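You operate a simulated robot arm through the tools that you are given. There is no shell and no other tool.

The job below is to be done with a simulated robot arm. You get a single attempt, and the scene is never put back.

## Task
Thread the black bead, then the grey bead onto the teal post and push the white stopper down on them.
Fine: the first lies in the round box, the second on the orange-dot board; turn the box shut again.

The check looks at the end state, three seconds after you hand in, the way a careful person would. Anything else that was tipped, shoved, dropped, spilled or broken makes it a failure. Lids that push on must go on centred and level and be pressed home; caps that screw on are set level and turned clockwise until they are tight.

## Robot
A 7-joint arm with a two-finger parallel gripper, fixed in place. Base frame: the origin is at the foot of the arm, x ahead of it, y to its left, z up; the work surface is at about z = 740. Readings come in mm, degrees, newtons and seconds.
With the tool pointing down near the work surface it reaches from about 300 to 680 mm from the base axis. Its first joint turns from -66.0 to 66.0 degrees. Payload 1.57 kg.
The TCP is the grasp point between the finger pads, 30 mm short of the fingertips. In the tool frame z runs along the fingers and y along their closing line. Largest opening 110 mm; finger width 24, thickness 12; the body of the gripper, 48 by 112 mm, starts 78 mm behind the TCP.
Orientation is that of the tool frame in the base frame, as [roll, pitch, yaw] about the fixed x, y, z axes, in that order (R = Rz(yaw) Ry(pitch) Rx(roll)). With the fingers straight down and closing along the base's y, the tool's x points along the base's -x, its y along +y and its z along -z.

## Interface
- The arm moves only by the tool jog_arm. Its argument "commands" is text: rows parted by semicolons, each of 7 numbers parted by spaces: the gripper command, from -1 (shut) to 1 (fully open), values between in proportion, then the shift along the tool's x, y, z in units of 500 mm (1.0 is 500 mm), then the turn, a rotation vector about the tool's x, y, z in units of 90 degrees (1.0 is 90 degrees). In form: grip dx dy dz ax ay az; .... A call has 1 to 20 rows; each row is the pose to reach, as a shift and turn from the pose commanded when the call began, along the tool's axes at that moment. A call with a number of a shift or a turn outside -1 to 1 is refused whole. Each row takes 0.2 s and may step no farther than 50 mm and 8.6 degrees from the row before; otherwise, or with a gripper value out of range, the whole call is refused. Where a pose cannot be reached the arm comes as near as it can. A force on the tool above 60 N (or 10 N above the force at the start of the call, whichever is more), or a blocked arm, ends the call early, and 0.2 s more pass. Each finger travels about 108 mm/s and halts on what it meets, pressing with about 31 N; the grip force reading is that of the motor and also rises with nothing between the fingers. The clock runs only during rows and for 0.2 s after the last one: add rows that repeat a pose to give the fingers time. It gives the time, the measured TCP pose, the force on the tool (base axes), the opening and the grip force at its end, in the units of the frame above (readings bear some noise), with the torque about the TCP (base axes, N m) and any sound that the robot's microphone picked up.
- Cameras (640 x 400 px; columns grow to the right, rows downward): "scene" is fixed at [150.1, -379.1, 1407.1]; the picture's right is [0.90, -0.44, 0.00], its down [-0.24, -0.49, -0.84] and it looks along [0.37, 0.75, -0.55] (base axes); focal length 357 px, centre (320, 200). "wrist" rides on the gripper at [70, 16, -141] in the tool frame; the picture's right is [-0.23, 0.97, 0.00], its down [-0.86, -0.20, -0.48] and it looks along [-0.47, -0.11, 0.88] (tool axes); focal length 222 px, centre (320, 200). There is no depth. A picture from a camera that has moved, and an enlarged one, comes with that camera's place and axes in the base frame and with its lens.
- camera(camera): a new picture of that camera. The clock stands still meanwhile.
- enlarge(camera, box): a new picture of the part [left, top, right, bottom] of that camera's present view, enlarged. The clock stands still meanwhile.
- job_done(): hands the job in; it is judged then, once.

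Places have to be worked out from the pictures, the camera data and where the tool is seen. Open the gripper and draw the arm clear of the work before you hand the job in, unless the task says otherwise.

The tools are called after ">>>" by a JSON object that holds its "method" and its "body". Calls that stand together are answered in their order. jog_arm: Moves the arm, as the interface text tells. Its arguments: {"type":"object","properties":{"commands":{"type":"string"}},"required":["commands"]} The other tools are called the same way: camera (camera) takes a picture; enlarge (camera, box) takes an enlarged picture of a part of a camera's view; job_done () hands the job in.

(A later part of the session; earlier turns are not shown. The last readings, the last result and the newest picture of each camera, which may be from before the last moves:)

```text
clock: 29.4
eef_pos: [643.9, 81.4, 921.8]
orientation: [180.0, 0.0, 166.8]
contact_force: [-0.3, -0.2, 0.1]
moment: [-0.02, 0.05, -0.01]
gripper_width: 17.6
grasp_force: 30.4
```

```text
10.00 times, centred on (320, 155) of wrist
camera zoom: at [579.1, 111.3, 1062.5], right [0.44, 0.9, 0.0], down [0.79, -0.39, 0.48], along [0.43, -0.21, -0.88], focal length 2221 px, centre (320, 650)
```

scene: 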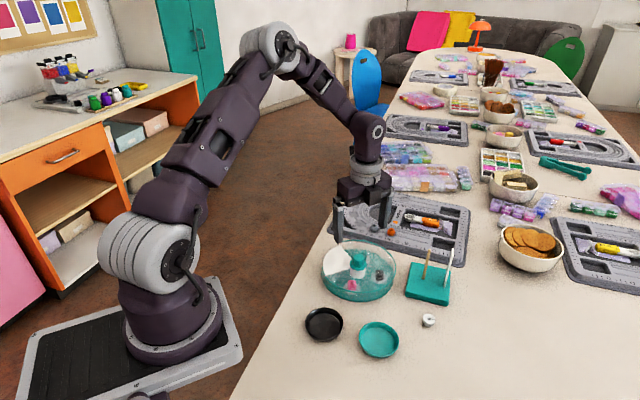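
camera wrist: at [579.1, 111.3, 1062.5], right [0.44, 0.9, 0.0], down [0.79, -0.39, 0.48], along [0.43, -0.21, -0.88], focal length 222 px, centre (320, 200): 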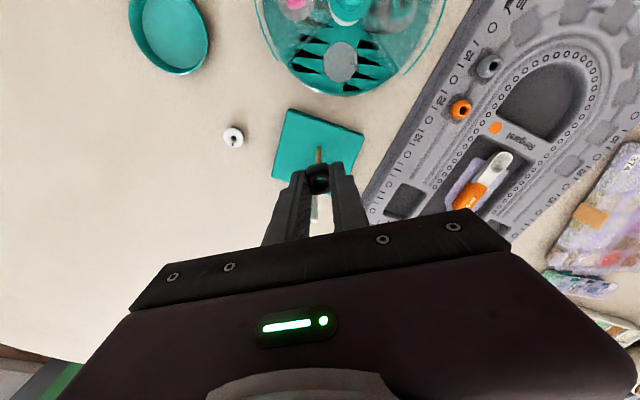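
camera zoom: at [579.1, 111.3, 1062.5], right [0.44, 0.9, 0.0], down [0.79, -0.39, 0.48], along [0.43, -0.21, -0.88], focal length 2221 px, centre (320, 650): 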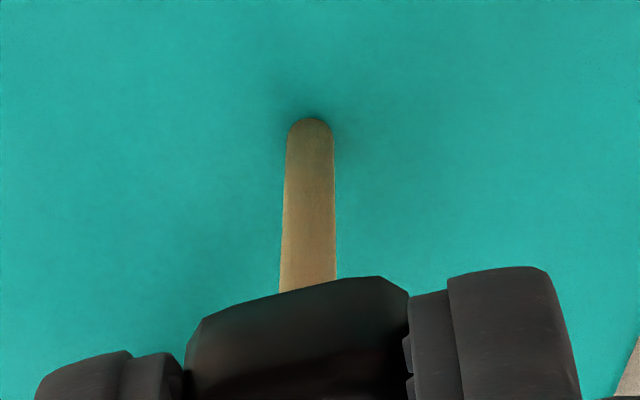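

From both views the post axis is about 11 mm ahead and 2 mm to the side of the bead axis. I move over it and lower by 18 mm, keeping the bead still above the post top, and recheck.

>>> {"method": "jog_arm", "body": {"commands": "-1 -0.01 -0.0045 0 0 0 0; -1 -0.0206 -0.0089 0.01 0 0 0; -1 -0.0206 -0.0089 0.024 0 0 0; -1 -0.0206 -0.0089 0.036 0 0 0; -1 -0.0206 -0.0089 0.036 0 0 0; -1 -0.0206 -0.0089 0.036 0 0 0"}}

>>> {"method": "enlarge", "body": {"camera": "scene", "box": [408, 225, 472, 265]}}

>>> {"method": "enlarge", "body": {"camera": "wrist", "box": [280, 140, 360, 190]}}

```text
clock: 30.8
eef_pos: [653.2, 74.0, 902.8]
orientation: [-180.0, 0.1, 166.8]
contact_force: [0.4, -0.2, 0.1]
moment: [-0.01, 0.0, -0.01]
gripper_width: 17.3
grasp_force: 31.0
```

```text
10.00 times, centred on (440, 245) of scene
camera zoom: at [150.1, -379.1, 1407.1], right [0.9, -0.44, 0.0], down [-0.24, -0.49, -0.84], along [0.37, 0.75, -0.55], focal length 3571 px, centre (-880, -250)
```

zoom: 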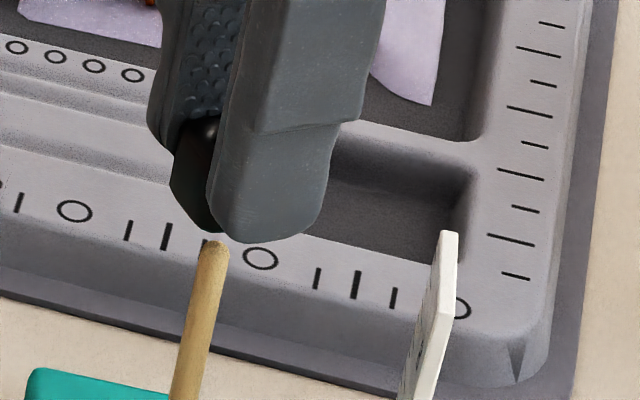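

```text
8.00 times, centred on (320, 165) of wrist
camera zoom: at [589.2, 104.0, 1043.8], right [0.44, 0.9, 0.0], down [0.79, -0.39, 0.48], along [0.43, -0.21, -0.88], focal length 1777 px, centre (320, 480)
```

zoom: 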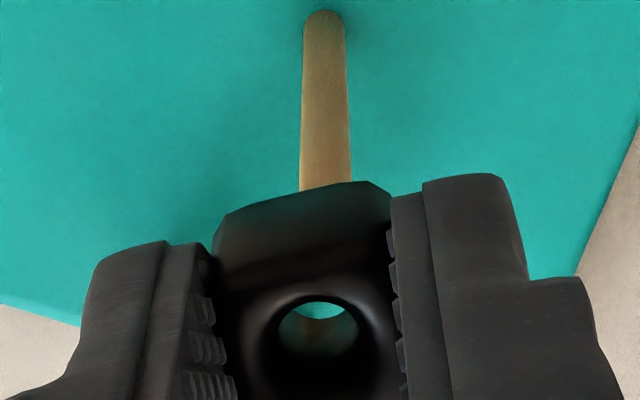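

The post can partly be seen through the bead's hole. I zoom in on it.

>>> {"method": "enlarge", "body": {"camera": "wrist", "box": [308, 172, 332, 188]}}

>>> {"method": "enlarge", "body": {"camera": "scene", "box": [424, 235, 448, 251]}}

```text
16.00 times, centred on (320, 180) of wrist
camera zoom: at [589.2, 104.0, 1043.8], right [0.44, 0.9, 0.0], down [0.79, -0.39, 0.48], along [0.43, -0.21, -0.88], focal length 3554 px, centre (320, 520)
```

zoom: 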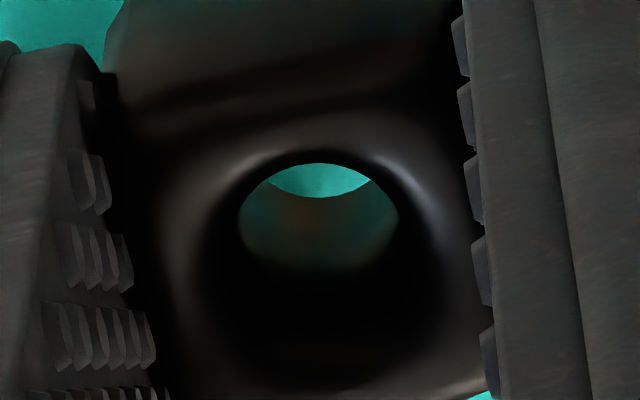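

```text
16.00 times, centred on (436, 243) of scene
camera zoom: at [150.1, -379.1, 1407.1], right [0.9, -0.44, 0.0], down [-0.24, -0.49, -0.84], along [0.37, 0.75, -0.55], focal length 5714 px, centre (-1536, -488)
```

zoom: 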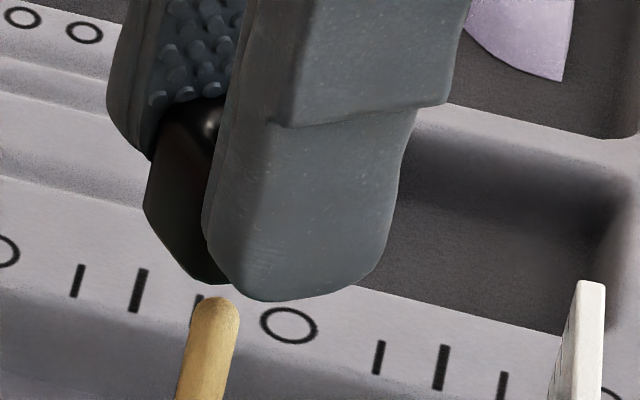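

The bead and post are nearly coaxial; I trim by about +0.8 mm in x and +0.5 mm in y and lower 10 mm in small steps, watching the force.

>>> {"method": "jog_arm", "body": {"commands": "-1 -0.0013 0.0013 0 0 0 0; -1 -0.0013 0.0013 0.008 0 0 0; -1 -0.0013 0.0013 0.014 0 0 0; -1 -0.0013 0.0013 0.02 0 0 0; -1 -0.0013 0.0013 0.02 0 0 0"}}

>>> {"method": "enlarge", "body": {"camera": "wrist", "box": [308, 172, 332, 188]}}

>>> {"method": "enlarge", "body": {"camera": "scene", "box": [424, 235, 448, 251]}}

```text
clock: 32.0
eef_pos: [654.0, 75.2, 891.7]
orientation: [180.0, 0.0, 166.8]
contact_force: [0.1, 1.1, 0.5]
moment: [0.0, 0.02, -0.01]
gripper_width: 17.3
grasp_force: 31.0
```

```text
16.00 times, centred on (320, 180) of wrist
camera zoom: at [590.1, 105.1, 1033.3], right [0.44, 0.9, 0.0], down [0.79, -0.39, 0.48], along [0.43, -0.21, -0.88], focal length 3554 px, centre (320, 520)
```

zoom: 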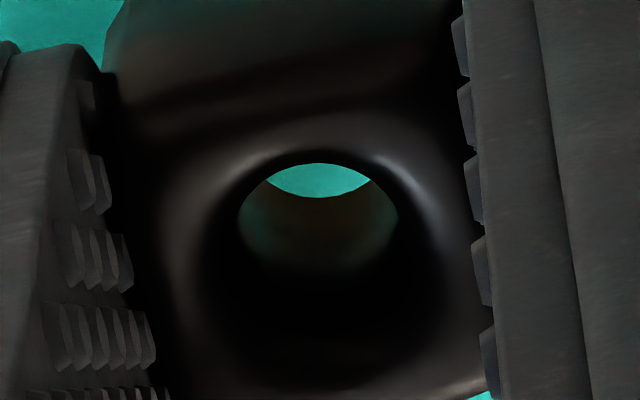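

```text
16.00 times, centred on (436, 243) of scene
camera zoom: at [150.1, -379.1, 1407.1], right [0.9, -0.44, 0.0], down [-0.24, -0.49, -0.84], along [0.37, 0.75, -0.55], focal length 5714 px, centre (-1536, -488)
```

zoom: 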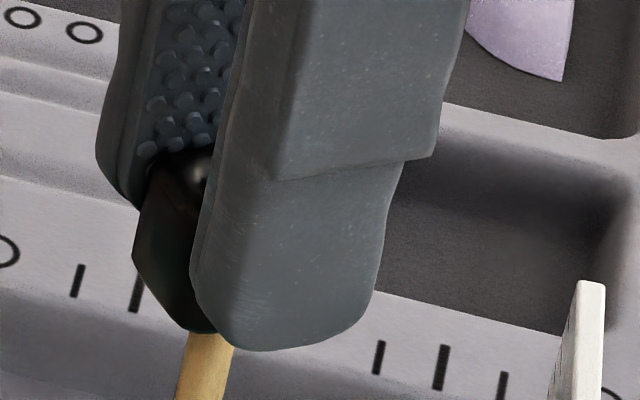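

Bead bottom is right at the post top with no contact yet. I lower 4 mm more and check the force.

>>> {"method": "jog_arm", "body": {"commands": "-1 0 0 0.002 0 0 0; -1 0 0 0.004 0 0 0; -1 0 0 0.006 0 0 0; -1 0 0 0.008 0 0 0; -1 0 0 0.008 0 0 0"}}

>>> {"method": "enlarge", "body": {"camera": "wrist", "box": [308, 172, 332, 188]}}

>>> {"method": "enlarge", "body": {"camera": "scene", "box": [424, 235, 448, 251]}}

```text
clock: 33.2
eef_pos: [653.5, 75.4, 888.0]
orientation: [180.0, -0.1, 166.8]
contact_force: [-0.7, 0.5, 0.0]
moment: [-0.02, -0.01, 0.02]
gripper_width: 17.4
grasp_force: 30.8
```

```text
16.00 times, centred on (320, 180) of wrist
camera zoom: at [590.0, 105.2, 1029.0], right [0.44, 0.9, 0.0], down [0.79, -0.39, 0.48], along [0.43, -0.21, -0.88], focal length 3554 px, centre (320, 520)
```

zoom: 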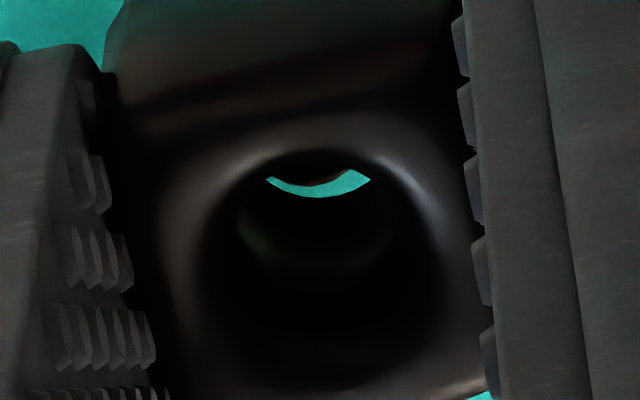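

```text
16.00 times, centred on (436, 243) of scene
camera zoom: at [150.1, -379.1, 1407.1], right [0.9, -0.44, 0.0], down [-0.24, -0.49, -0.84], along [0.37, 0.75, -0.55], focal length 5714 px, centre (-1536, -488)
```

zoom: 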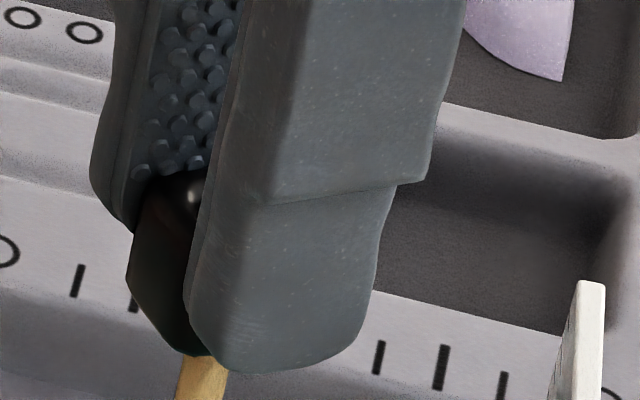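

The post's dome is visible inside the hole, centred, with no force. I continue down slowly.

>>> {"method": "jog_arm", "body": {"commands": "-1 0 0 0.004 0 0 0; -1 0 0 0.008 0 0 0; -1 0 0 0.012 0 0 0; -1 0 0 0.016 0 0 0; -1 0 0 0.02 0 0 0; -1 0 0 0.02 0 0 0"}}

>>> {"method": "enlarge", "body": {"camera": "wrist", "box": [300, 165, 340, 193]}}

>>> {"method": "enlarge", "body": {"camera": "scene", "box": [404, 225, 468, 265]}}

```text
clock: 34.6
eef_pos: [654.4, 75.2, 878.0]
orientation: [-180.0, 0.0, 166.8]
contact_force: [2.7, -3.8, 2.0]
moment: [-0.06, -0.1, -0.01]
gripper_width: 17.7
grasp_force: 31.1
```

```text
14.29 times, centred on (320, 179) of wrist
camera zoom: at [589.9, 105.3, 1019.8], right [0.44, 0.9, 0.0], down [0.79, -0.39, 0.48], along [0.43, -0.21, -0.88], focal length 3173 px, centre (320, 500)
```

zoom: 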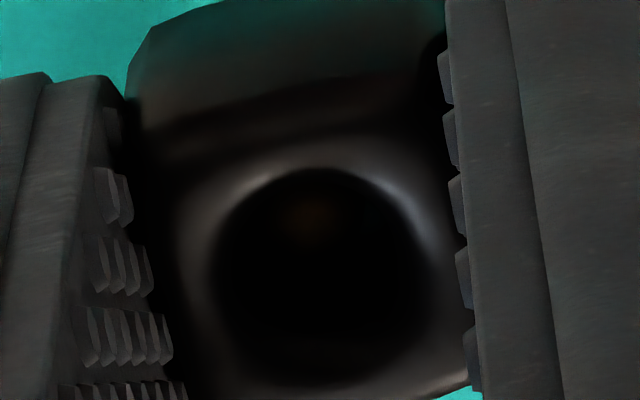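

```text
10.00 times, centred on (436, 245) of scene
camera zoom: at [150.1, -379.1, 1407.1], right [0.9, -0.44, 0.0], down [-0.24, -0.49, -0.84], along [0.37, 0.75, -0.55], focal length 3571 px, centre (-840, -250)
```

zoom: 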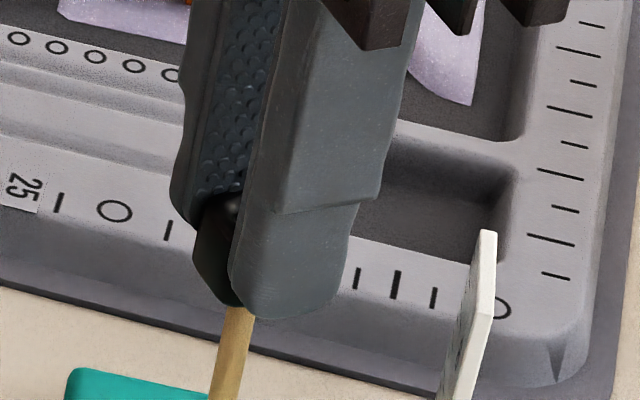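

Threaded, with a slight side load. I trim 0.6 mm in the load's direction and slide further down.

>>> {"method": "jog_arm", "body": {"commands": "-1 -0.001 -0.0008 0 0 0 0; -1 -0.001 -0.0008 0.01 0 0 0; -1 -0.001 -0.0008 0.02 0 0 0; -1 -0.001 -0.0008 0.03 0 0 0; -1 -0.001 -0.0008 0.04 0 0 0; -1 -0.001 -0.0008 0.05 0 0 0; -1 -0.001 -0.0008 0.05 0 0 0"}}

```text
clock: 36.2
eef_pos: [655.0, 74.9, 852.7]
orientation: [-180.0, 0.0, 166.8]
contact_force: [0.1, 0.1, -0.6]
moment: [0.0, 0.0, 0.0]
gripper_width: 17.6
grasp_force: 31.1
```

The side load is gone. I continue down to TCP z≈805.

>>> {"method": "jog_arm", "body": {"commands": "-1 0 0 0.02 0 0 0; -1 0 0 0.04 0 0 0; -1 0 0 0.06 0 0 0; -1 0 0 0.08 0 0 0; -1 0 0 0.094 0 0 0; -1 0 0 0.094 0 0 0"}}

>>> {"method": "enlarge", "body": {"camera": "scene", "box": [390, 225, 480, 315]}}

>>> {"method": "camera", "body": {"camera": "wrist"}}

```text
clock: 37.6
eef_pos: [656.0, 73.8, 807.6]
orientation: [180.0, 0.0, 166.8]
contact_force: [-0.1, 0.0, 0.6]
moment: [-0.02, -0.01, -0.02]
gripper_width: 17.8
grasp_force: 31.4
```

```text
4.44 times, centred on (435, 270) of scene
camera zoom: at [150.1, -379.1, 1407.1], right [0.9, -0.44, 0.0], down [-0.24, -0.49, -0.84], along [0.37, 0.75, -0.55], focal length 1587 px, centre (-191, -111)
```

zoom: 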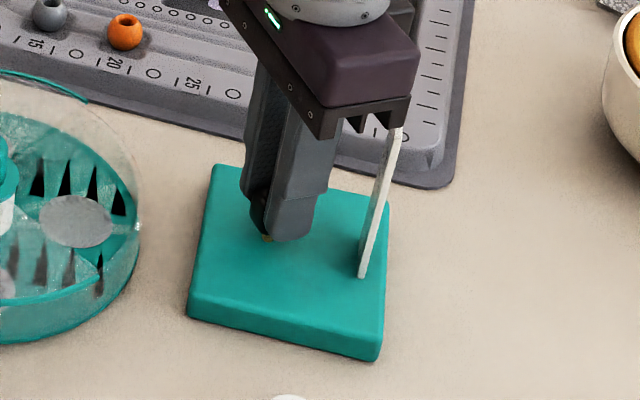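

```text
taken
camera wrist: at [590.8, 104.8, 947.9], right [0.44, 0.9, 0.0], down [0.79, -0.39, 0.48], along [0.43, -0.21, -0.88], focal length 222 px, centre (320, 200)
```

wrist: 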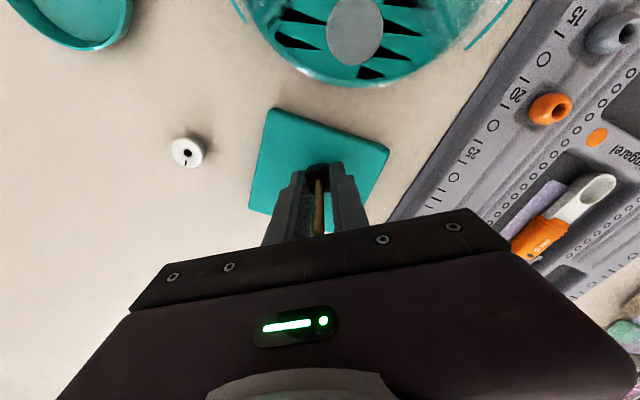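

The bead is just above the base and fully threaded. I open a little to let it down and withdraw straight up.

>>> {"method": "jog_arm", "body": {"commands": "-0.6 0 0 0 0 0 0; -0.4 0 0 0 0 0 0; -0.4 0 0 0 0 0 0; -0.4 0 0 -0.04 0 0 0; -0.4 0 0 -0.1 0 0 0; -0.4 0 0 -0.18 0 0 0; -0.4 0 0 -0.26 0 0 0; -0.4 0 0 -0.26 0 0 0"}}

>>> {"method": "enlarge", "body": {"camera": "scene", "box": [390, 215, 480, 315]}}

>>> {"method": "camera", "body": {"camera": "wrist"}}

```text
clock: 39.4
eef_pos: [653.2, 74.5, 934.4]
orientation: [-180.0, 0.0, 166.8]
contact_force: [-0.1, 0.2, -1.2]
moment: [-0.01, 0.02, 0.02]
gripper_width: 32.9
grasp_force: 0.1
```

```text
4.00 times, centred on (435, 265) of scene
camera zoom: at [150.1, -379.1, 1407.1], right [0.9, -0.44, 0.0], down [-0.24, -0.49, -0.84], along [0.37, 0.75, -0.55], focal length 1428 px, centre (-140, -60)
```

zoom: 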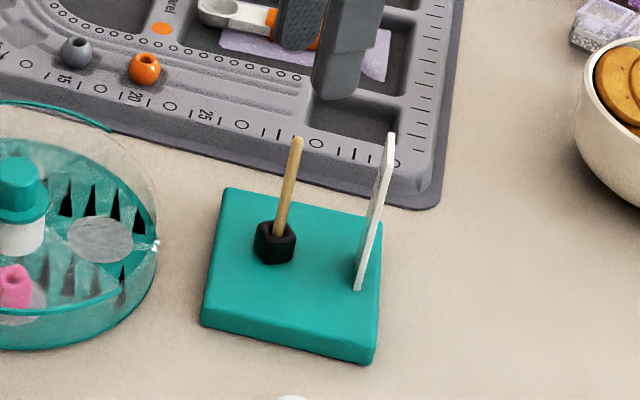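

```text
taken
camera wrist: at [589.3, 104.8, 1076.5], right [0.44, 0.9, 0.0], down [0.79, -0.39, 0.48], along [0.43, -0.21, -0.88], focal length 222 px, centre (320, 200)
```

wrist: 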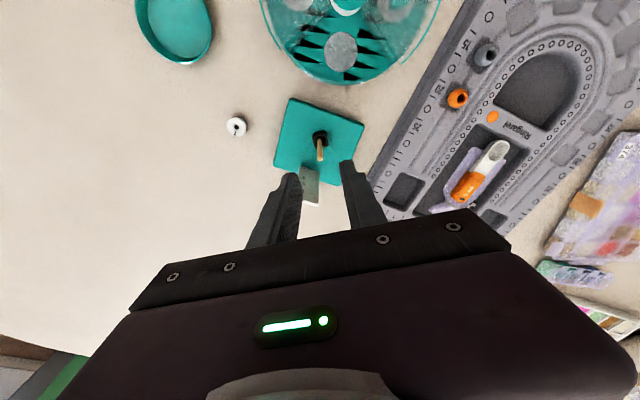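

The black bead sits on the stand. Next I go towards the grey bead, turning the tool to face radially, and look at it from closer.

>>> {"method": "jog_arm", "body": {"commands": "-0.2 0.025 0.061 0 0 0 -0.07; 0 0.05 0.123 0 0 0 -0.14; 0 0.075 0.184 0 0 0 -0.21; 0 0.1 0.245 0 0 0 -0.28; 0 0.125 0.307 0 0 0 -0.35; 0 0.149 0.368 0 0 0 -0.411; 0 0.149 0.368 0 0 0 -0.411"}}

>>> {"method": "camera", "body": {"camera": "wrist"}}

>>> {"method": "camera", "body": {"camera": "scene"}}

```text
clock: 41.0
eef_pos: [625.8, 268.7, 934.7]
orientation: [179.9, 0.1, -156.1]
contact_force: [0.9, -0.2, -0.3]
moment: [-0.03, 0.0, 0.03]
gripper_width: 55.2
grasp_force: 0.0
```

```text
taken
camera wrist: at [554.1, 255.0, 1075.7], right [-0.19, 0.98, 0.0], down [0.86, 0.16, 0.48], along [0.47, 0.09, -0.88], focal length 222 px, centre (320, 200)
```

wrist: 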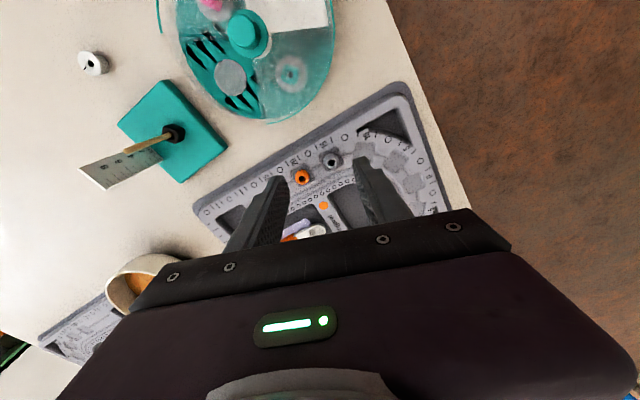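

```text
taken
```

scene: 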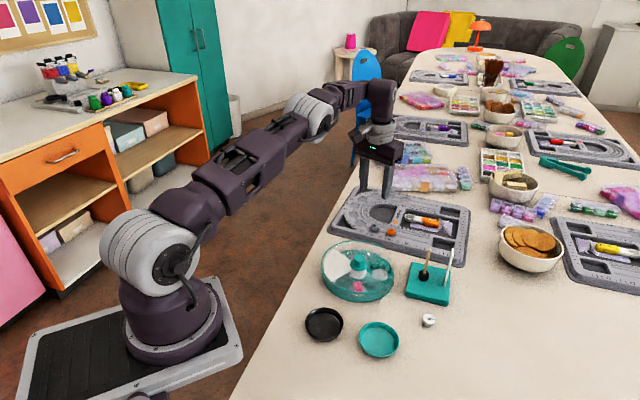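

The pose is reached at 681 mm radius. I zoom on the grey bead.

>>> {"method": "enlarge", "body": {"camera": "wrist", "box": [280, 130, 376, 190]}}

>>> {"method": "enlarge", "body": {"camera": "scene", "box": [345, 200, 425, 250]}}

```text
6.67 times, centred on (328, 160) of wrist
camera zoom: at [554.1, 255.0, 1075.7], right [-0.19, 0.98, 0.0], down [0.86, 0.16, 0.48], along [0.47, 0.09, -0.88], focal length 1481 px, centre (267, 467)
```

zoom: 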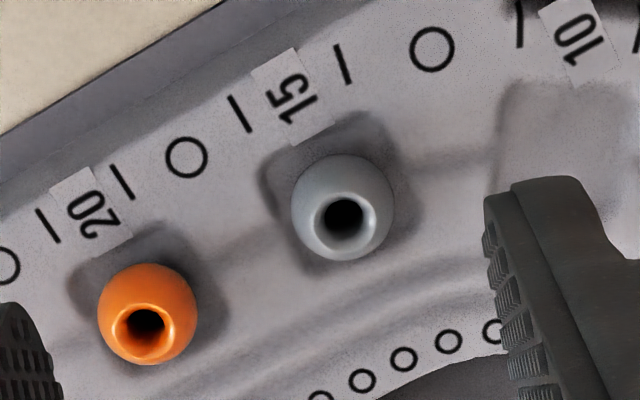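

```text
8.00 times, centred on (385, 225) of scene
camera zoom: at [150.2, -379.0, 1407.1], right [0.9, -0.44, 0.0], down [-0.24, -0.49, -0.84], along [0.37, 0.75, -0.55], focal length 2857 px, centre (-200, 0)
```

zoom: 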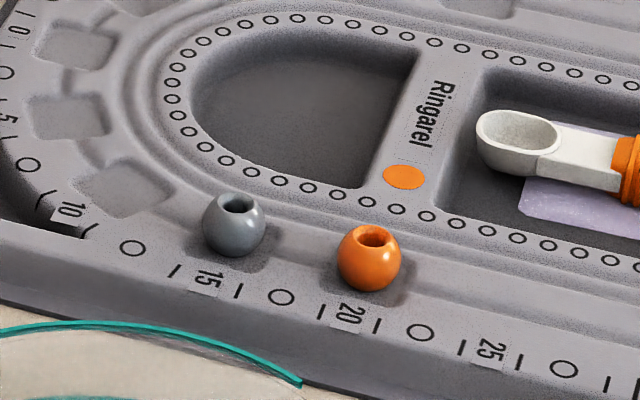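

The grey bead is a ball of ≈22 mm with its hole facing up, at ≈(653,290.6) and top z≈777, 715 mm from the base axis. I try to get above it with the tool straight down at z≈850 to test the reach.

>>> {"method": "jog_arm", "body": {"commands": "0 -0.017 0.004 0.04 0 0 0; 0 -0.034 0.008 0.08 0 0 0; 0 -0.051 0.012 0.12 0 0 0; 0 -0.068 0.0168 0.168 0 0 0; 0 -0.068 0.0168 0.168 0 0 0; 0 -0.068 0.0168 0.168 0 0 0"}}

>>> {"method": "camera", "body": {"camera": "wrist"}}

>>> {"method": "camera", "body": {"camera": "scene"}}

```text
clock: 42.4
eef_pos: [631.5, 278.0, 868.7]
orientation: [-180.0, 0.0, -156.2]
contact_force: [-0.2, -0.4, 0.4]
moment: [-0.01, -0.01, -0.01]
gripper_width: 55.2
grasp_force: 0.0
out of reach, approached as far as the arm can: row 1, 2, 3, 4, 5, 6
```

```text
taken
camera wrist: at [560.9, 264.4, 1009.4], right [-0.19, 0.98, 0.0], down [0.86, 0.16, 0.48], along [0.47, 0.09, -0.88], focal length 222 px, centre (320, 200)
```

wrist: 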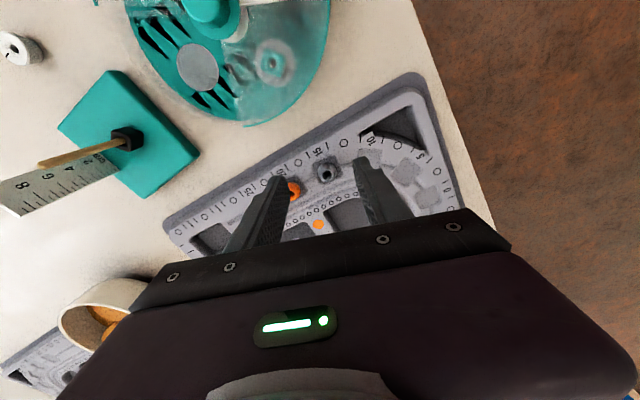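

```text
taken
```

scene: 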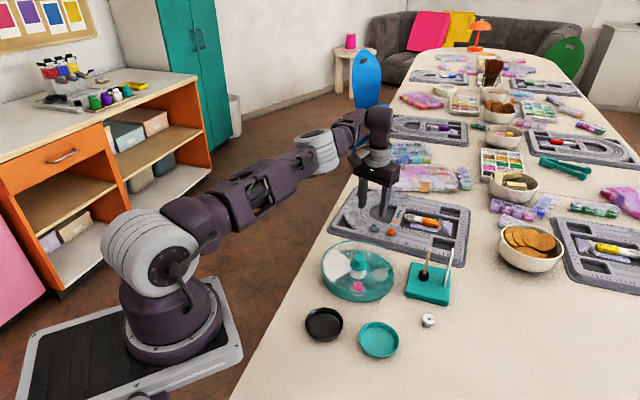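

Straight down, the arm stops at about 690 mm radius, so I need to tilt the fingers outward. I tilt 15° about the tool's y axis here and see where the TCP ends up.

>>> {"method": "jog_arm", "body": {"commands": "0 0 0 0 0 -0.06 0; 0 0 0 0 0 -0.12 0; 0 0 0 0 0 -0.167 0; 0 0 0 0 0 -0.167 0; 0 0 0 0 0 -0.167 0"}}

>>> {"method": "camera", "body": {"camera": "wrist"}}

>>> {"method": "enlarge", "body": {"camera": "scene", "box": [325, 140, 485, 250]}}

```text
clock: 43.6
eef_pos: [632.2, 278.1, 865.9]
orientation: [-179.9, 15.0, -156.1]
contact_force: [0.0, -0.9, 0.1]
moment: [-0.03, 0.0, 0.0]
gripper_width: 54.9
grasp_force: 0.1
```

```text
taken
camera wrist: at [530.0, 250.1, 985.4], right [-0.19, 0.98, 0.06], down [0.72, 0.1, 0.68], along [0.66, 0.17, -0.73], focal length 222 px, centre (320, 200)
```

wrist: 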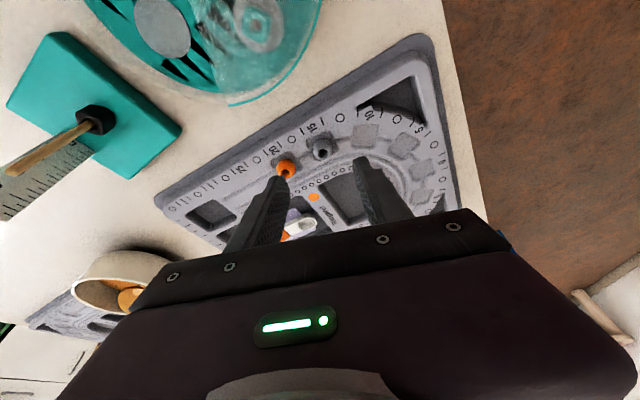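

```text
3.64 times, centred on (405, 195) of scene
camera zoom: at [150.1, -379.1, 1407.1], right [0.9, -0.44, 0.0], down [-0.24, -0.49, -0.84], along [0.37, 0.75, -0.55], focal length 1299 px, centre (11, 218)
```

zoom: 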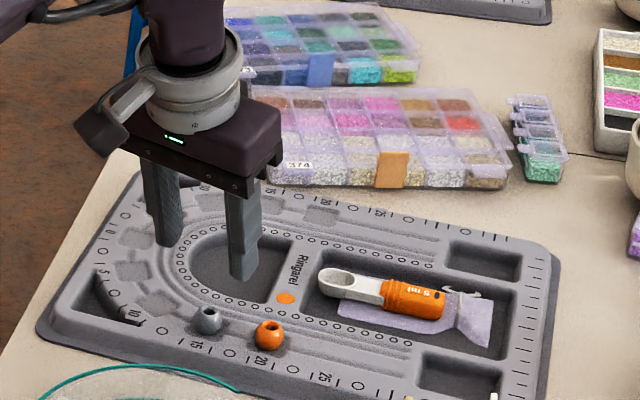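

The commanded pose follows the reached one (631.7,277.7,867). In the tilted tool frame the grey bead lies at about (2.3, 3.2, 104). I narrow the fingers to 34 mm (the orange neighbour is ~46 mm away) and approach along the tool axis by 55 mm.

>>> {"method": "jog_arm", "body": {"commands": "-0.2 0.002 0.003 0.02 0 0 0; -0.38 0.0047 0.0063 0.05 0 0 0; -0.38 0.0047 0.0063 0.08 0 0 0; -0.38 0.0047 0.0063 0.11 0 0 0; -0.38 0.0047 0.0063 0.11 0 0 0"}}

>>> {"method": "enlarge", "body": {"camera": "wrist", "box": [256, 130, 384, 210]}}

>>> {"method": "enlarge", "body": {"camera": "scene", "box": [345, 195, 425, 245]}}

```text
clock: 44.8
eef_pos: [643.1, 284.5, 811.8]
orientation: [180.0, 15.1, -156.2]
contact_force: [-0.3, 0.0, 0.3]
moment: [0.03, -0.01, -0.05]
gripper_width: 34.2
grasp_force: 0.0
```

```text
5.00 times, centred on (320, 170) of wrist
camera zoom: at [540.0, 256.7, 930.4], right [-0.19, 0.98, 0.06], down [0.72, 0.1, 0.68], along [0.66, 0.17, -0.73], focal length 1111 px, centre (320, 350)
```

zoom: 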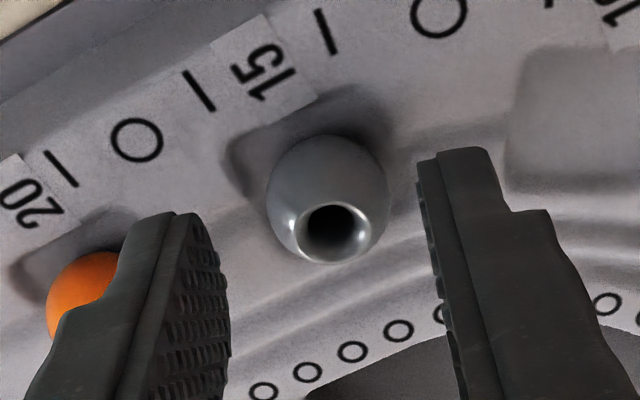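

```text
8.00 times, centred on (385, 220) of scene
camera zoom: at [150.1, -379.1, 1407.1], right [0.9, -0.44, 0.0], down [-0.24, -0.49, -0.84], along [0.37, 0.75, -0.55], focal length 2857 px, centre (-200, 40)
```

zoom: 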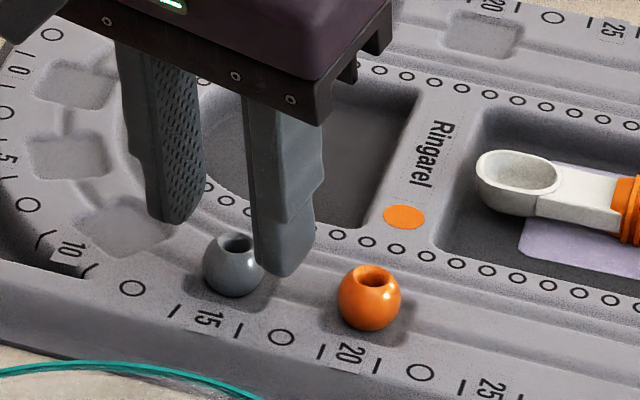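

The bead is ~1.5 mm off along the closing line. I correct that and advance 17 mm more, then check clearance to the board.

>>> {"method": "jog_arm", "body": {"commands": "-0.38 0 0.003 0.01 0 0 0; -0.38 0 0.003 0.02 0 0 0; -0.38 0 0.003 0.034 0 0 0; -0.38 0 0.003 0.034 0 0 0"}}

>>> {"method": "enlarge", "body": {"camera": "wrist", "box": [256, 140, 384, 220]}}

>>> {"method": "enlarge", "body": {"camera": "scene", "box": [355, 205, 419, 245]}}

```text
clock: 45.8
eef_pos: [644.2, 288.8, 794.8]
orientation: [-179.9, 15.0, -156.2]
contact_force: [-0.2, 0.6, 0.0]
moment: [0.0, 0.01, 0.02]
gripper_width: 34.4
grasp_force: 0.0
```

```text
5.00 times, centred on (320, 180) of wrist
camera zoom: at [542.4, 260.5, 913.5], right [-0.19, 0.98, 0.06], down [0.72, 0.1, 0.68], along [0.66, 0.17, -0.73], focal length 1111 px, centre (320, 300)
```

zoom: 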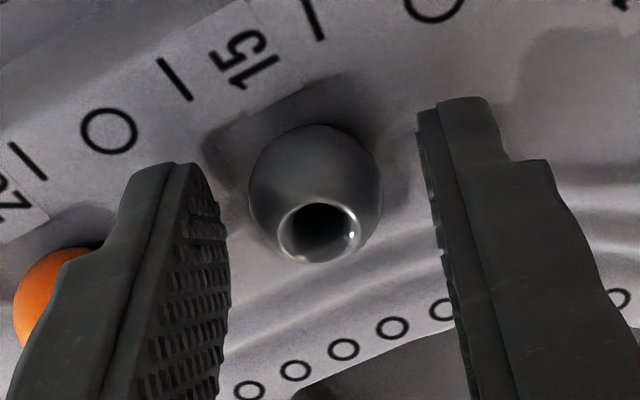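

```text
10.00 times, centred on (387, 225) of scene
camera zoom: at [150.1, -379.1, 1407.1], right [0.9, -0.44, 0.0], down [-0.24, -0.49, -0.84], along [0.37, 0.75, -0.55], focal length 3571 px, centre (-350, -50)
```

zoom: 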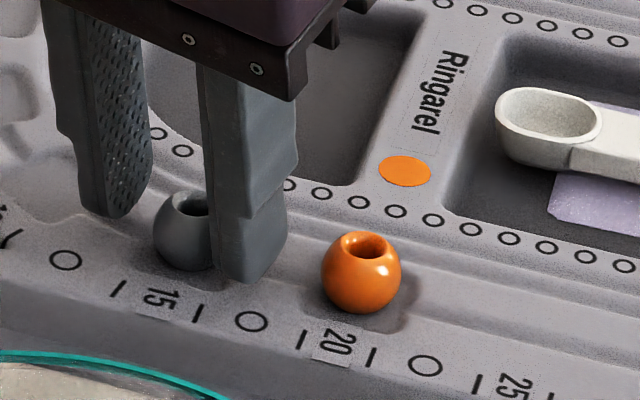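

The ball is now centred between the fingers; the tips are only slightly below its equator. I advance 6 mm more and check the force.

>>> {"method": "jog_arm", "body": {"commands": "-0.38 0 0 0.003 0 0 0; -0.38 0 0 0.006 0 0 0; -0.38 0 0 0.009 0 0 0; -0.38 0 0 0.012 0 0 0; -0.38 0 0 0.012 0 0 0"}}

>>> {"method": "enlarge", "body": {"camera": "wrist", "box": [256, 140, 384, 220]}}

>>> {"method": "enlarge", "body": {"camera": "scene", "box": [355, 205, 419, 245]}}

```text
clock: 47.0
eef_pos: [646.2, 289.4, 789.3]
orientation: [180.0, 15.0, -156.3]
contact_force: [-0.6, 0.8, -0.4]
moment: [0.03, -0.01, -0.01]
gripper_width: 34.0
grasp_force: 0.1
```

```text
5.00 times, centred on (320, 180) of wrist
camera zoom: at [544.4, 261.6, 908.5], right [-0.19, 0.98, 0.06], down [0.72, 0.1, 0.68], along [0.66, 0.17, -0.73], focal length 1111 px, centre (320, 300)
```

zoom: 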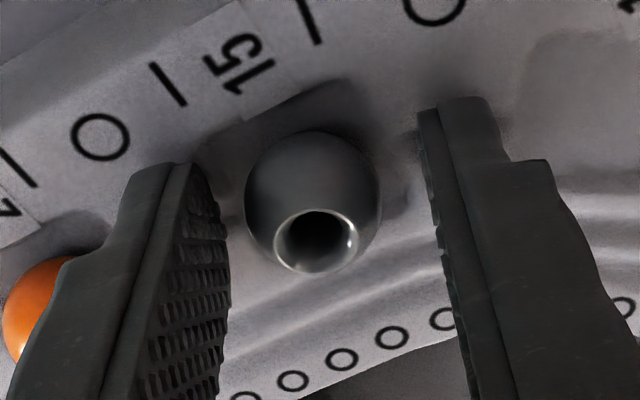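

```text
10.00 times, centred on (387, 225) of scene
camera zoom: at [150.1, -379.1, 1407.1], right [0.9, -0.44, 0.0], down [-0.24, -0.49, -0.84], along [0.37, 0.75, -0.55], focal length 3571 px, centre (-350, -50)
```

zoom: 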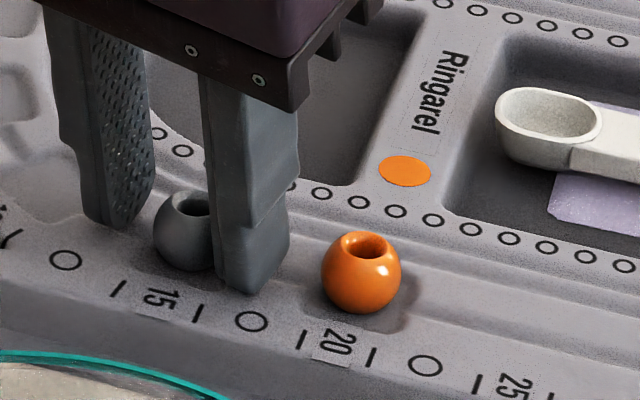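

No contact. I trim 0.8 mm along the closing line so that both pads meet the ball together, then close gently.

>>> {"method": "jog_arm", "body": {"commands": "-0.38 0 -0.0016 0 0 0 0; -0.45 0 -0.0016 0 0 0 0; -0.52 0 -0.0016 0 0 0 0; -0.58 0 -0.0016 0 0 0 0; -0.65 0 -0.0016 0 0 0 0; -1 0 -0.0016 0 0 0 0; -1 0 -0.0016 0 0 0 0; -1 0 -0.0016 0 0 0 0"}}

>>> {"method": "enlarge", "body": {"camera": "wrist", "box": [256, 140, 384, 220]}}

>>> {"method": "enlarge", "body": {"camera": "scene", "box": [355, 205, 419, 245]}}

```text
clock: 48.8
eef_pos: [647.4, 289.7, 789.8]
orientation: [179.9, 15.1, -156.1]
contact_force: [0.2, 0.7, 1.1]
moment: [0.04, -0.03, -0.02]
gripper_width: 18.8
grasp_force: 31.5
```

```text
5.00 times, centred on (320, 180) of wrist
camera zoom: at [544.9, 260.4, 908.6], right [-0.19, 0.98, 0.06], down [0.72, 0.1, 0.68], along [0.66, 0.17, -0.73], focal length 1111 px, centre (320, 300)
```

zoom: 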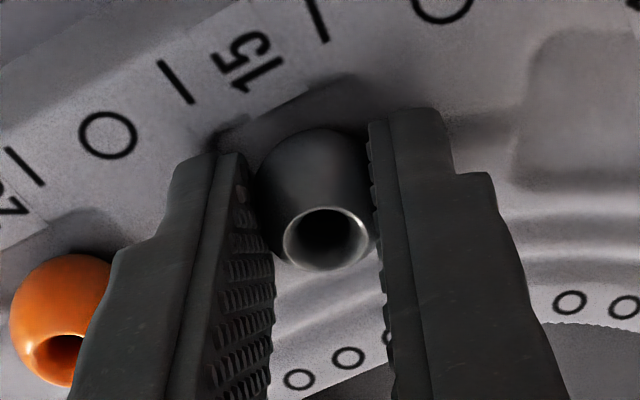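

```text
10.00 times, centred on (387, 225) of scene
camera zoom: at [150.1, -379.1, 1407.1], right [0.9, -0.44, 0.0], down [-0.24, -0.49, -0.84], along [0.37, 0.75, -0.55], focal length 3571 px, centre (-350, -50)
```

zoom: 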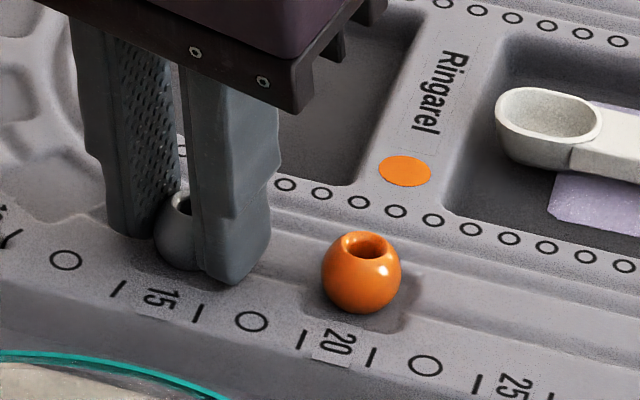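

Closed at 18.8 mm. I zoom in to judge how the pads hold the ball before lifting.

>>> {"method": "enlarge", "body": {"camera": "wrist", "box": [296, 155, 344, 185]}}

>>> {"method": "enlarge", "body": {"camera": "scene", "box": [364, 216, 396, 236]}}

```text
13.33 times, centred on (320, 170) of wrist
camera zoom: at [544.9, 260.4, 908.6], right [-0.19, 0.98, 0.06], down [0.72, 0.1, 0.68], along [0.66, 0.17, -0.73], focal length 2962 px, centre (320, 600)
```

zoom: 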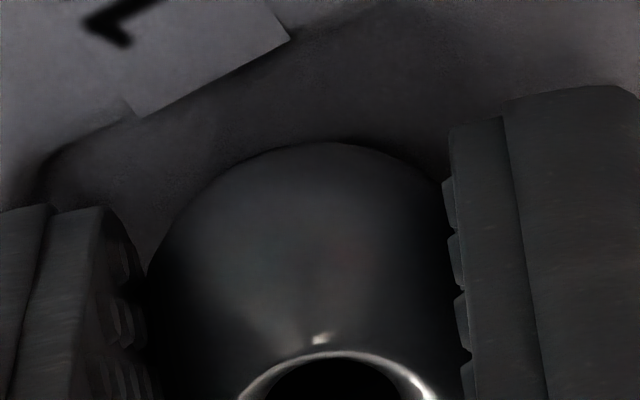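

```text
16.00 times, centred on (380, 226) of scene
camera zoom: at [150.1, -379.1, 1407.1], right [0.9, -0.44, 0.0], down [-0.24, -0.49, -0.84], along [0.37, 0.75, -0.55], focal length 5714 px, centre (-640, -216)
```

zoom: 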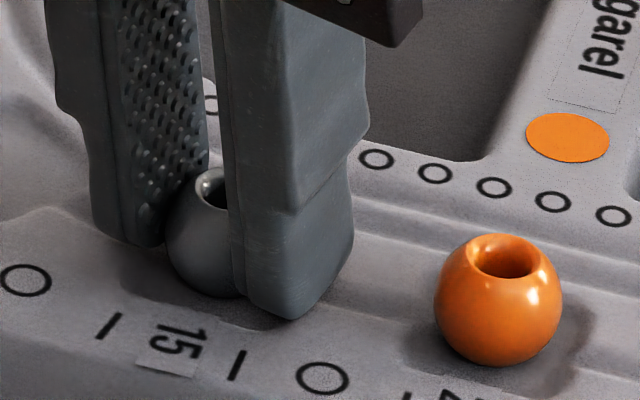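

The ball sits well between the pads with the tips below its equator. I lift a few millimetres as a test.

>>> {"method": "jog_arm", "body": {"commands": "-1 0.001 0 -0.004 0 0 0; -1 0.002 0 -0.008 0 0 0; -1 0.004 0 -0.015 0 0 0; -1 0.006 0 -0.022 0 0 0; -1 0.006 0 -0.022 0 0 0"}}

>>> {"method": "enlarge", "body": {"camera": "scene", "box": [355, 205, 419, 245]}}

>>> {"method": "enlarge", "body": {"camera": "wrist", "box": [288, 155, 352, 195]}}

```text
clock: 50.0
eef_pos: [640.9, 288.0, 798.7]
orientation: [-179.9, 15.0, -156.2]
contact_force: [0.1, -0.2, -0.1]
moment: [-0.02, 0.01, -0.01]
gripper_width: 19.0
grasp_force: 31.1
```

```text
10.00 times, centred on (387, 225) of scene
camera zoom: at [150.1, -379.1, 1407.1], right [0.9, -0.44, 0.0], down [-0.24, -0.49, -0.84], along [0.37, 0.75, -0.55], focal length 3571 px, centre (-350, -50)
```

zoom: 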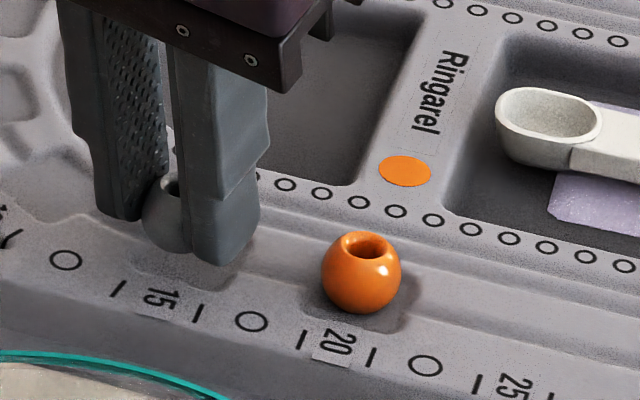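

```text
10.00 times, centred on (320, 175) of wrist
camera zoom: at [539.4, 259.4, 917.8], right [-0.19, 0.98, 0.06], down [0.72, 0.1, 0.68], along [0.66, 0.17, -0.73], focal length 2221 px, centre (320, 450)
```

zoom: 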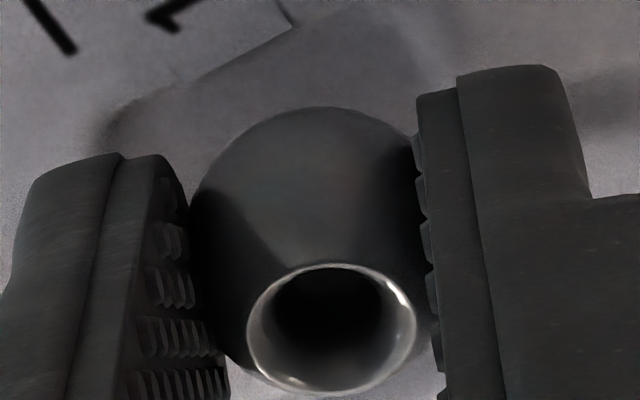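

The ball came up with the fingers. I retreat up and inward along the tool axis.

>>> {"method": "jog_arm", "body": {"commands": "-1 0 0 -0.05 0 0 0; -1 0 0 -0.1 0 0 0; -1 0 0 -0.16 0 0 0; -1 0 0 -0.22 0 0 0; -1 0 0 -0.28 0 0 0; -1 0 0 -0.28 0 0 0"}}

>>> {"method": "enlarge", "body": {"camera": "wrist", "box": [288, 155, 352, 195]}}

>>> {"method": "camera", "body": {"camera": "scene"}}

>>> {"method": "enlarge", "body": {"camera": "scene", "box": [340, 150, 420, 210]}}

```text
clock: 51.4
eef_pos: [608.1, 273.3, 935.7]
orientation: [180.0, 15.0, -156.2]
contact_force: [-0.8, -0.2, 0.1]
moment: [-0.02, -0.02, -0.01]
gripper_width: 18.9
grasp_force: 31.1
```

```text
10.00 times, centred on (320, 175) of wrist
camera zoom: at [506.6, 244.3, 1054.8], right [-0.19, 0.98, 0.06], down [0.72, 0.1, 0.68], along [0.66, 0.17, -0.73], focal length 2221 px, centre (320, 450)
```

zoom: 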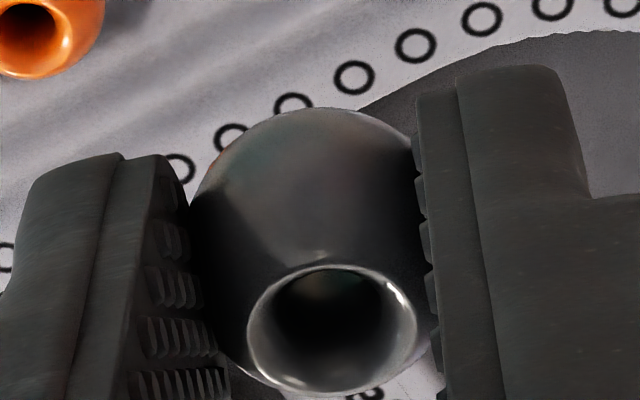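

```text
taken
```

scene: 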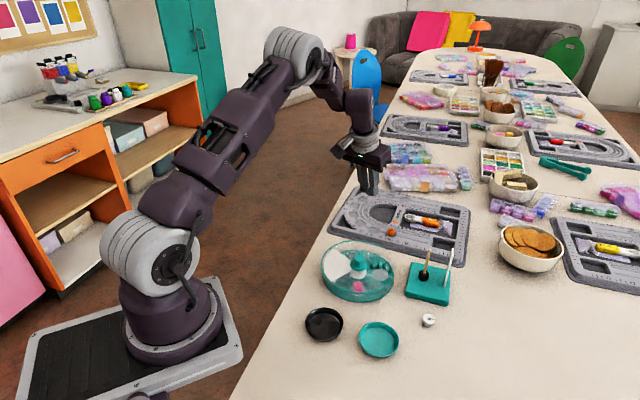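

```text
6.67 times, centred on (380, 180) of scene
camera zoom: at [150.1, -379.1, 1407.1], right [0.9, -0.44, 0.0], down [-0.24, -0.49, -0.84], along [0.37, 0.75, -0.55], focal length 2381 px, centre (-80, 333)
```

zoom: 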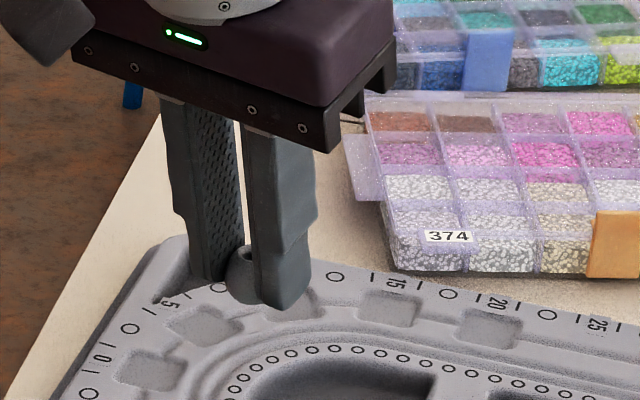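

The ball is held firmly with its hole still vertical. Keeping this tilt, I carry it over to the post and hover above, checking alignment.

>>> {"method": "jog_arm", "body": {"commands": "-1 0.015 -0.067 -0.001 0 0 0; -1 0.03 -0.133 -0.002 0 0 0; -1 0.045 -0.2 -0.003 0 0 0; -1 0.06 -0.267 -0.005 0 0 0; -1 0.075 -0.333 -0.006 0 0 0; -1 0.089 -0.4 -0.0072 0 0 0; -1 0.089 -0.4 -0.0072 0 0 0; -1 0.089 -0.4 -0.0072 0 0 0"}}

>>> {"method": "enlarge", "body": {"camera": "wrist", "box": [272, 130, 368, 190]}}

>>> {"method": "enlarge", "body": {"camera": "scene", "box": [405, 220, 469, 260]}}

```text
clock: 53.2
eef_pos: [649.8, 71.1, 925.5]
orientation: [-179.9, 15.0, -156.3]
contact_force: [0.8, 0.1, -0.6]
moment: [0.03, 0.0, 0.02]
gripper_width: 18.7
grasp_force: 30.6
```

```text
6.67 times, centred on (320, 160) of wrist
camera zoom: at [547.7, 42.0, 1045.2], right [-0.19, 0.98, 0.06], down [0.72, 0.1, 0.68], along [0.66, 0.17, -0.73], focal length 1481 px, centre (320, 467)
```

zoom: 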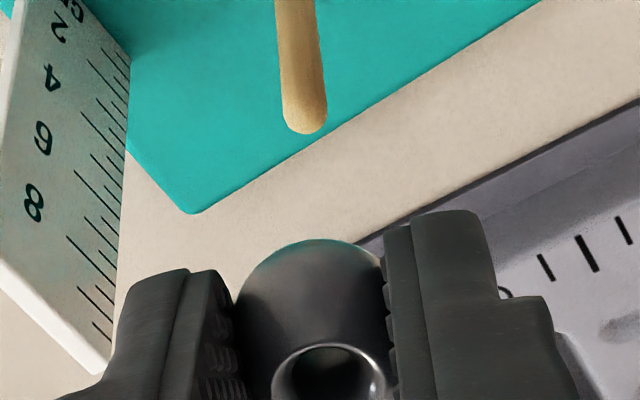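

```text
10.00 times, centred on (437, 240) of scene
camera zoom: at [150.1, -379.1, 1407.1], right [0.9, -0.44, 0.0], down [-0.24, -0.49, -0.84], along [0.37, 0.75, -0.55], focal length 3571 px, centre (-850, -200)
```

zoom: 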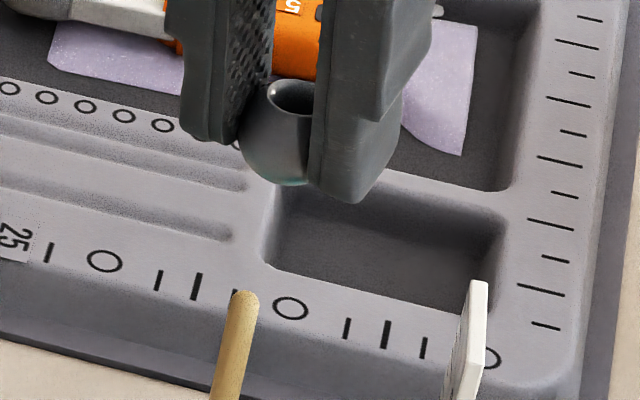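

The post top is visible in both views; the ball axis must shift ≈2 mm inward and ≈1 mm along the closing line. I apply that and come down 20 mm vertically, still above the post.

>>> {"method": "jog_arm", "body": {"commands": "-1 0.0037 0.002 -0.001 0 0 0; -1 0.0074 0.002 0.013 0 0 0; -1 0.011 0.002 0.026 0 0 0; -1 0.014 0.002 0.0376 0 0 0; -1 0.014 0.002 0.0376 0 0 0; -1 0.014 0.002 0.0376 0 0 0"}}

>>> {"method": "enlarge", "body": {"camera": "wrist", "box": [280, 145, 360, 195]}}

>>> {"method": "enlarge", "body": {"camera": "scene", "box": [413, 225, 461, 255]}}

```text
clock: 54.6
eef_pos: [647.0, 72.3, 906.2]
orientation: [-180.0, 15.0, -156.3]
contact_force: [-0.8, 0.2, 0.0]
moment: [0.0, -0.07, 0.02]
gripper_width: 18.5
grasp_force: 31.3
```

```text
8.00 times, centred on (320, 170) of wrist
camera zoom: at [544.6, 43.1, 1024.9], right [-0.19, 0.98, 0.06], down [0.72, 0.1, 0.68], along [0.66, 0.17, -0.73], focal length 1777 px, centre (320, 440)
```

zoom: 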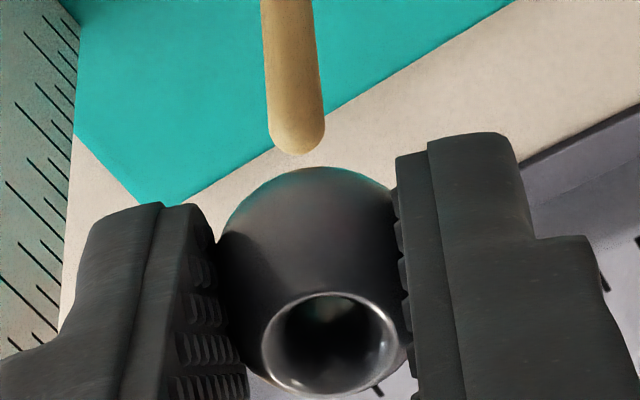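

```text
13.33 times, centred on (437, 240) of scene
camera zoom: at [150.1, -379.1, 1407.1], right [0.9, -0.44, 0.0], down [-0.24, -0.49, -0.84], along [0.37, 0.75, -0.55], focal length 4762 px, centre (-1240, -333)
```

zoom: 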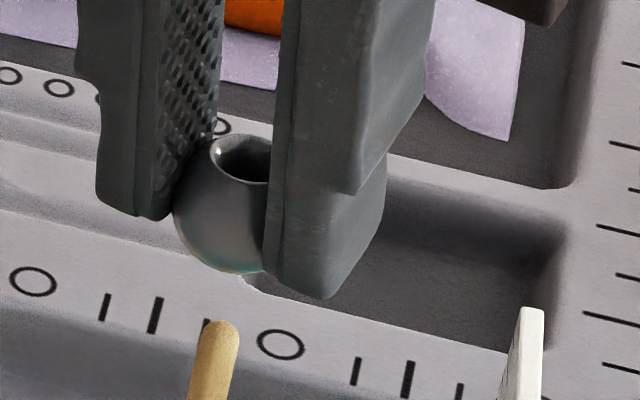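

Position is good, but the hole axis might be slightly tilted sideways. I zoom in on the rim in both views to measure this.

>>> {"method": "enlarge", "body": {"camera": "wrist", "box": [304, 162, 336, 196]}}

>>> {"method": "enlarge", "body": {"camera": "scene", "box": [420, 232, 444, 247]}}

```text
11.76 times, centred on (320, 179) of wrist
camera zoom: at [544.6, 43.1, 1024.9], right [-0.19, 0.98, 0.06], down [0.72, 0.1, 0.68], along [0.66, 0.17, -0.73], focal length 2613 px, centre (320, 447)
```

zoom: 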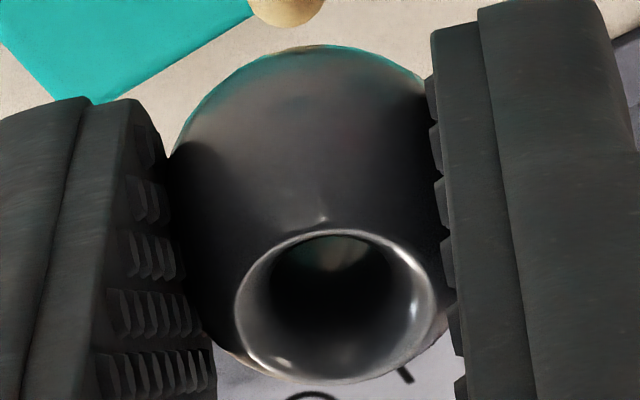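

```text
16.00 times, centred on (432, 240) of scene
camera zoom: at [150.1, -379.1, 1407.1], right [0.9, -0.44, 0.0], down [-0.24, -0.49, -0.84], along [0.37, 0.75, -0.55], focal length 5714 px, centre (-1472, -432)
```

zoom: 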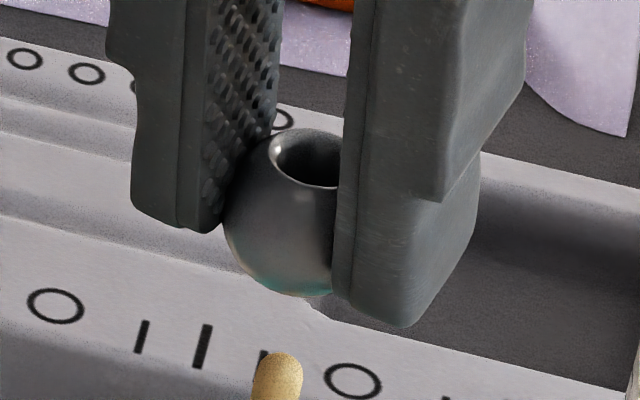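

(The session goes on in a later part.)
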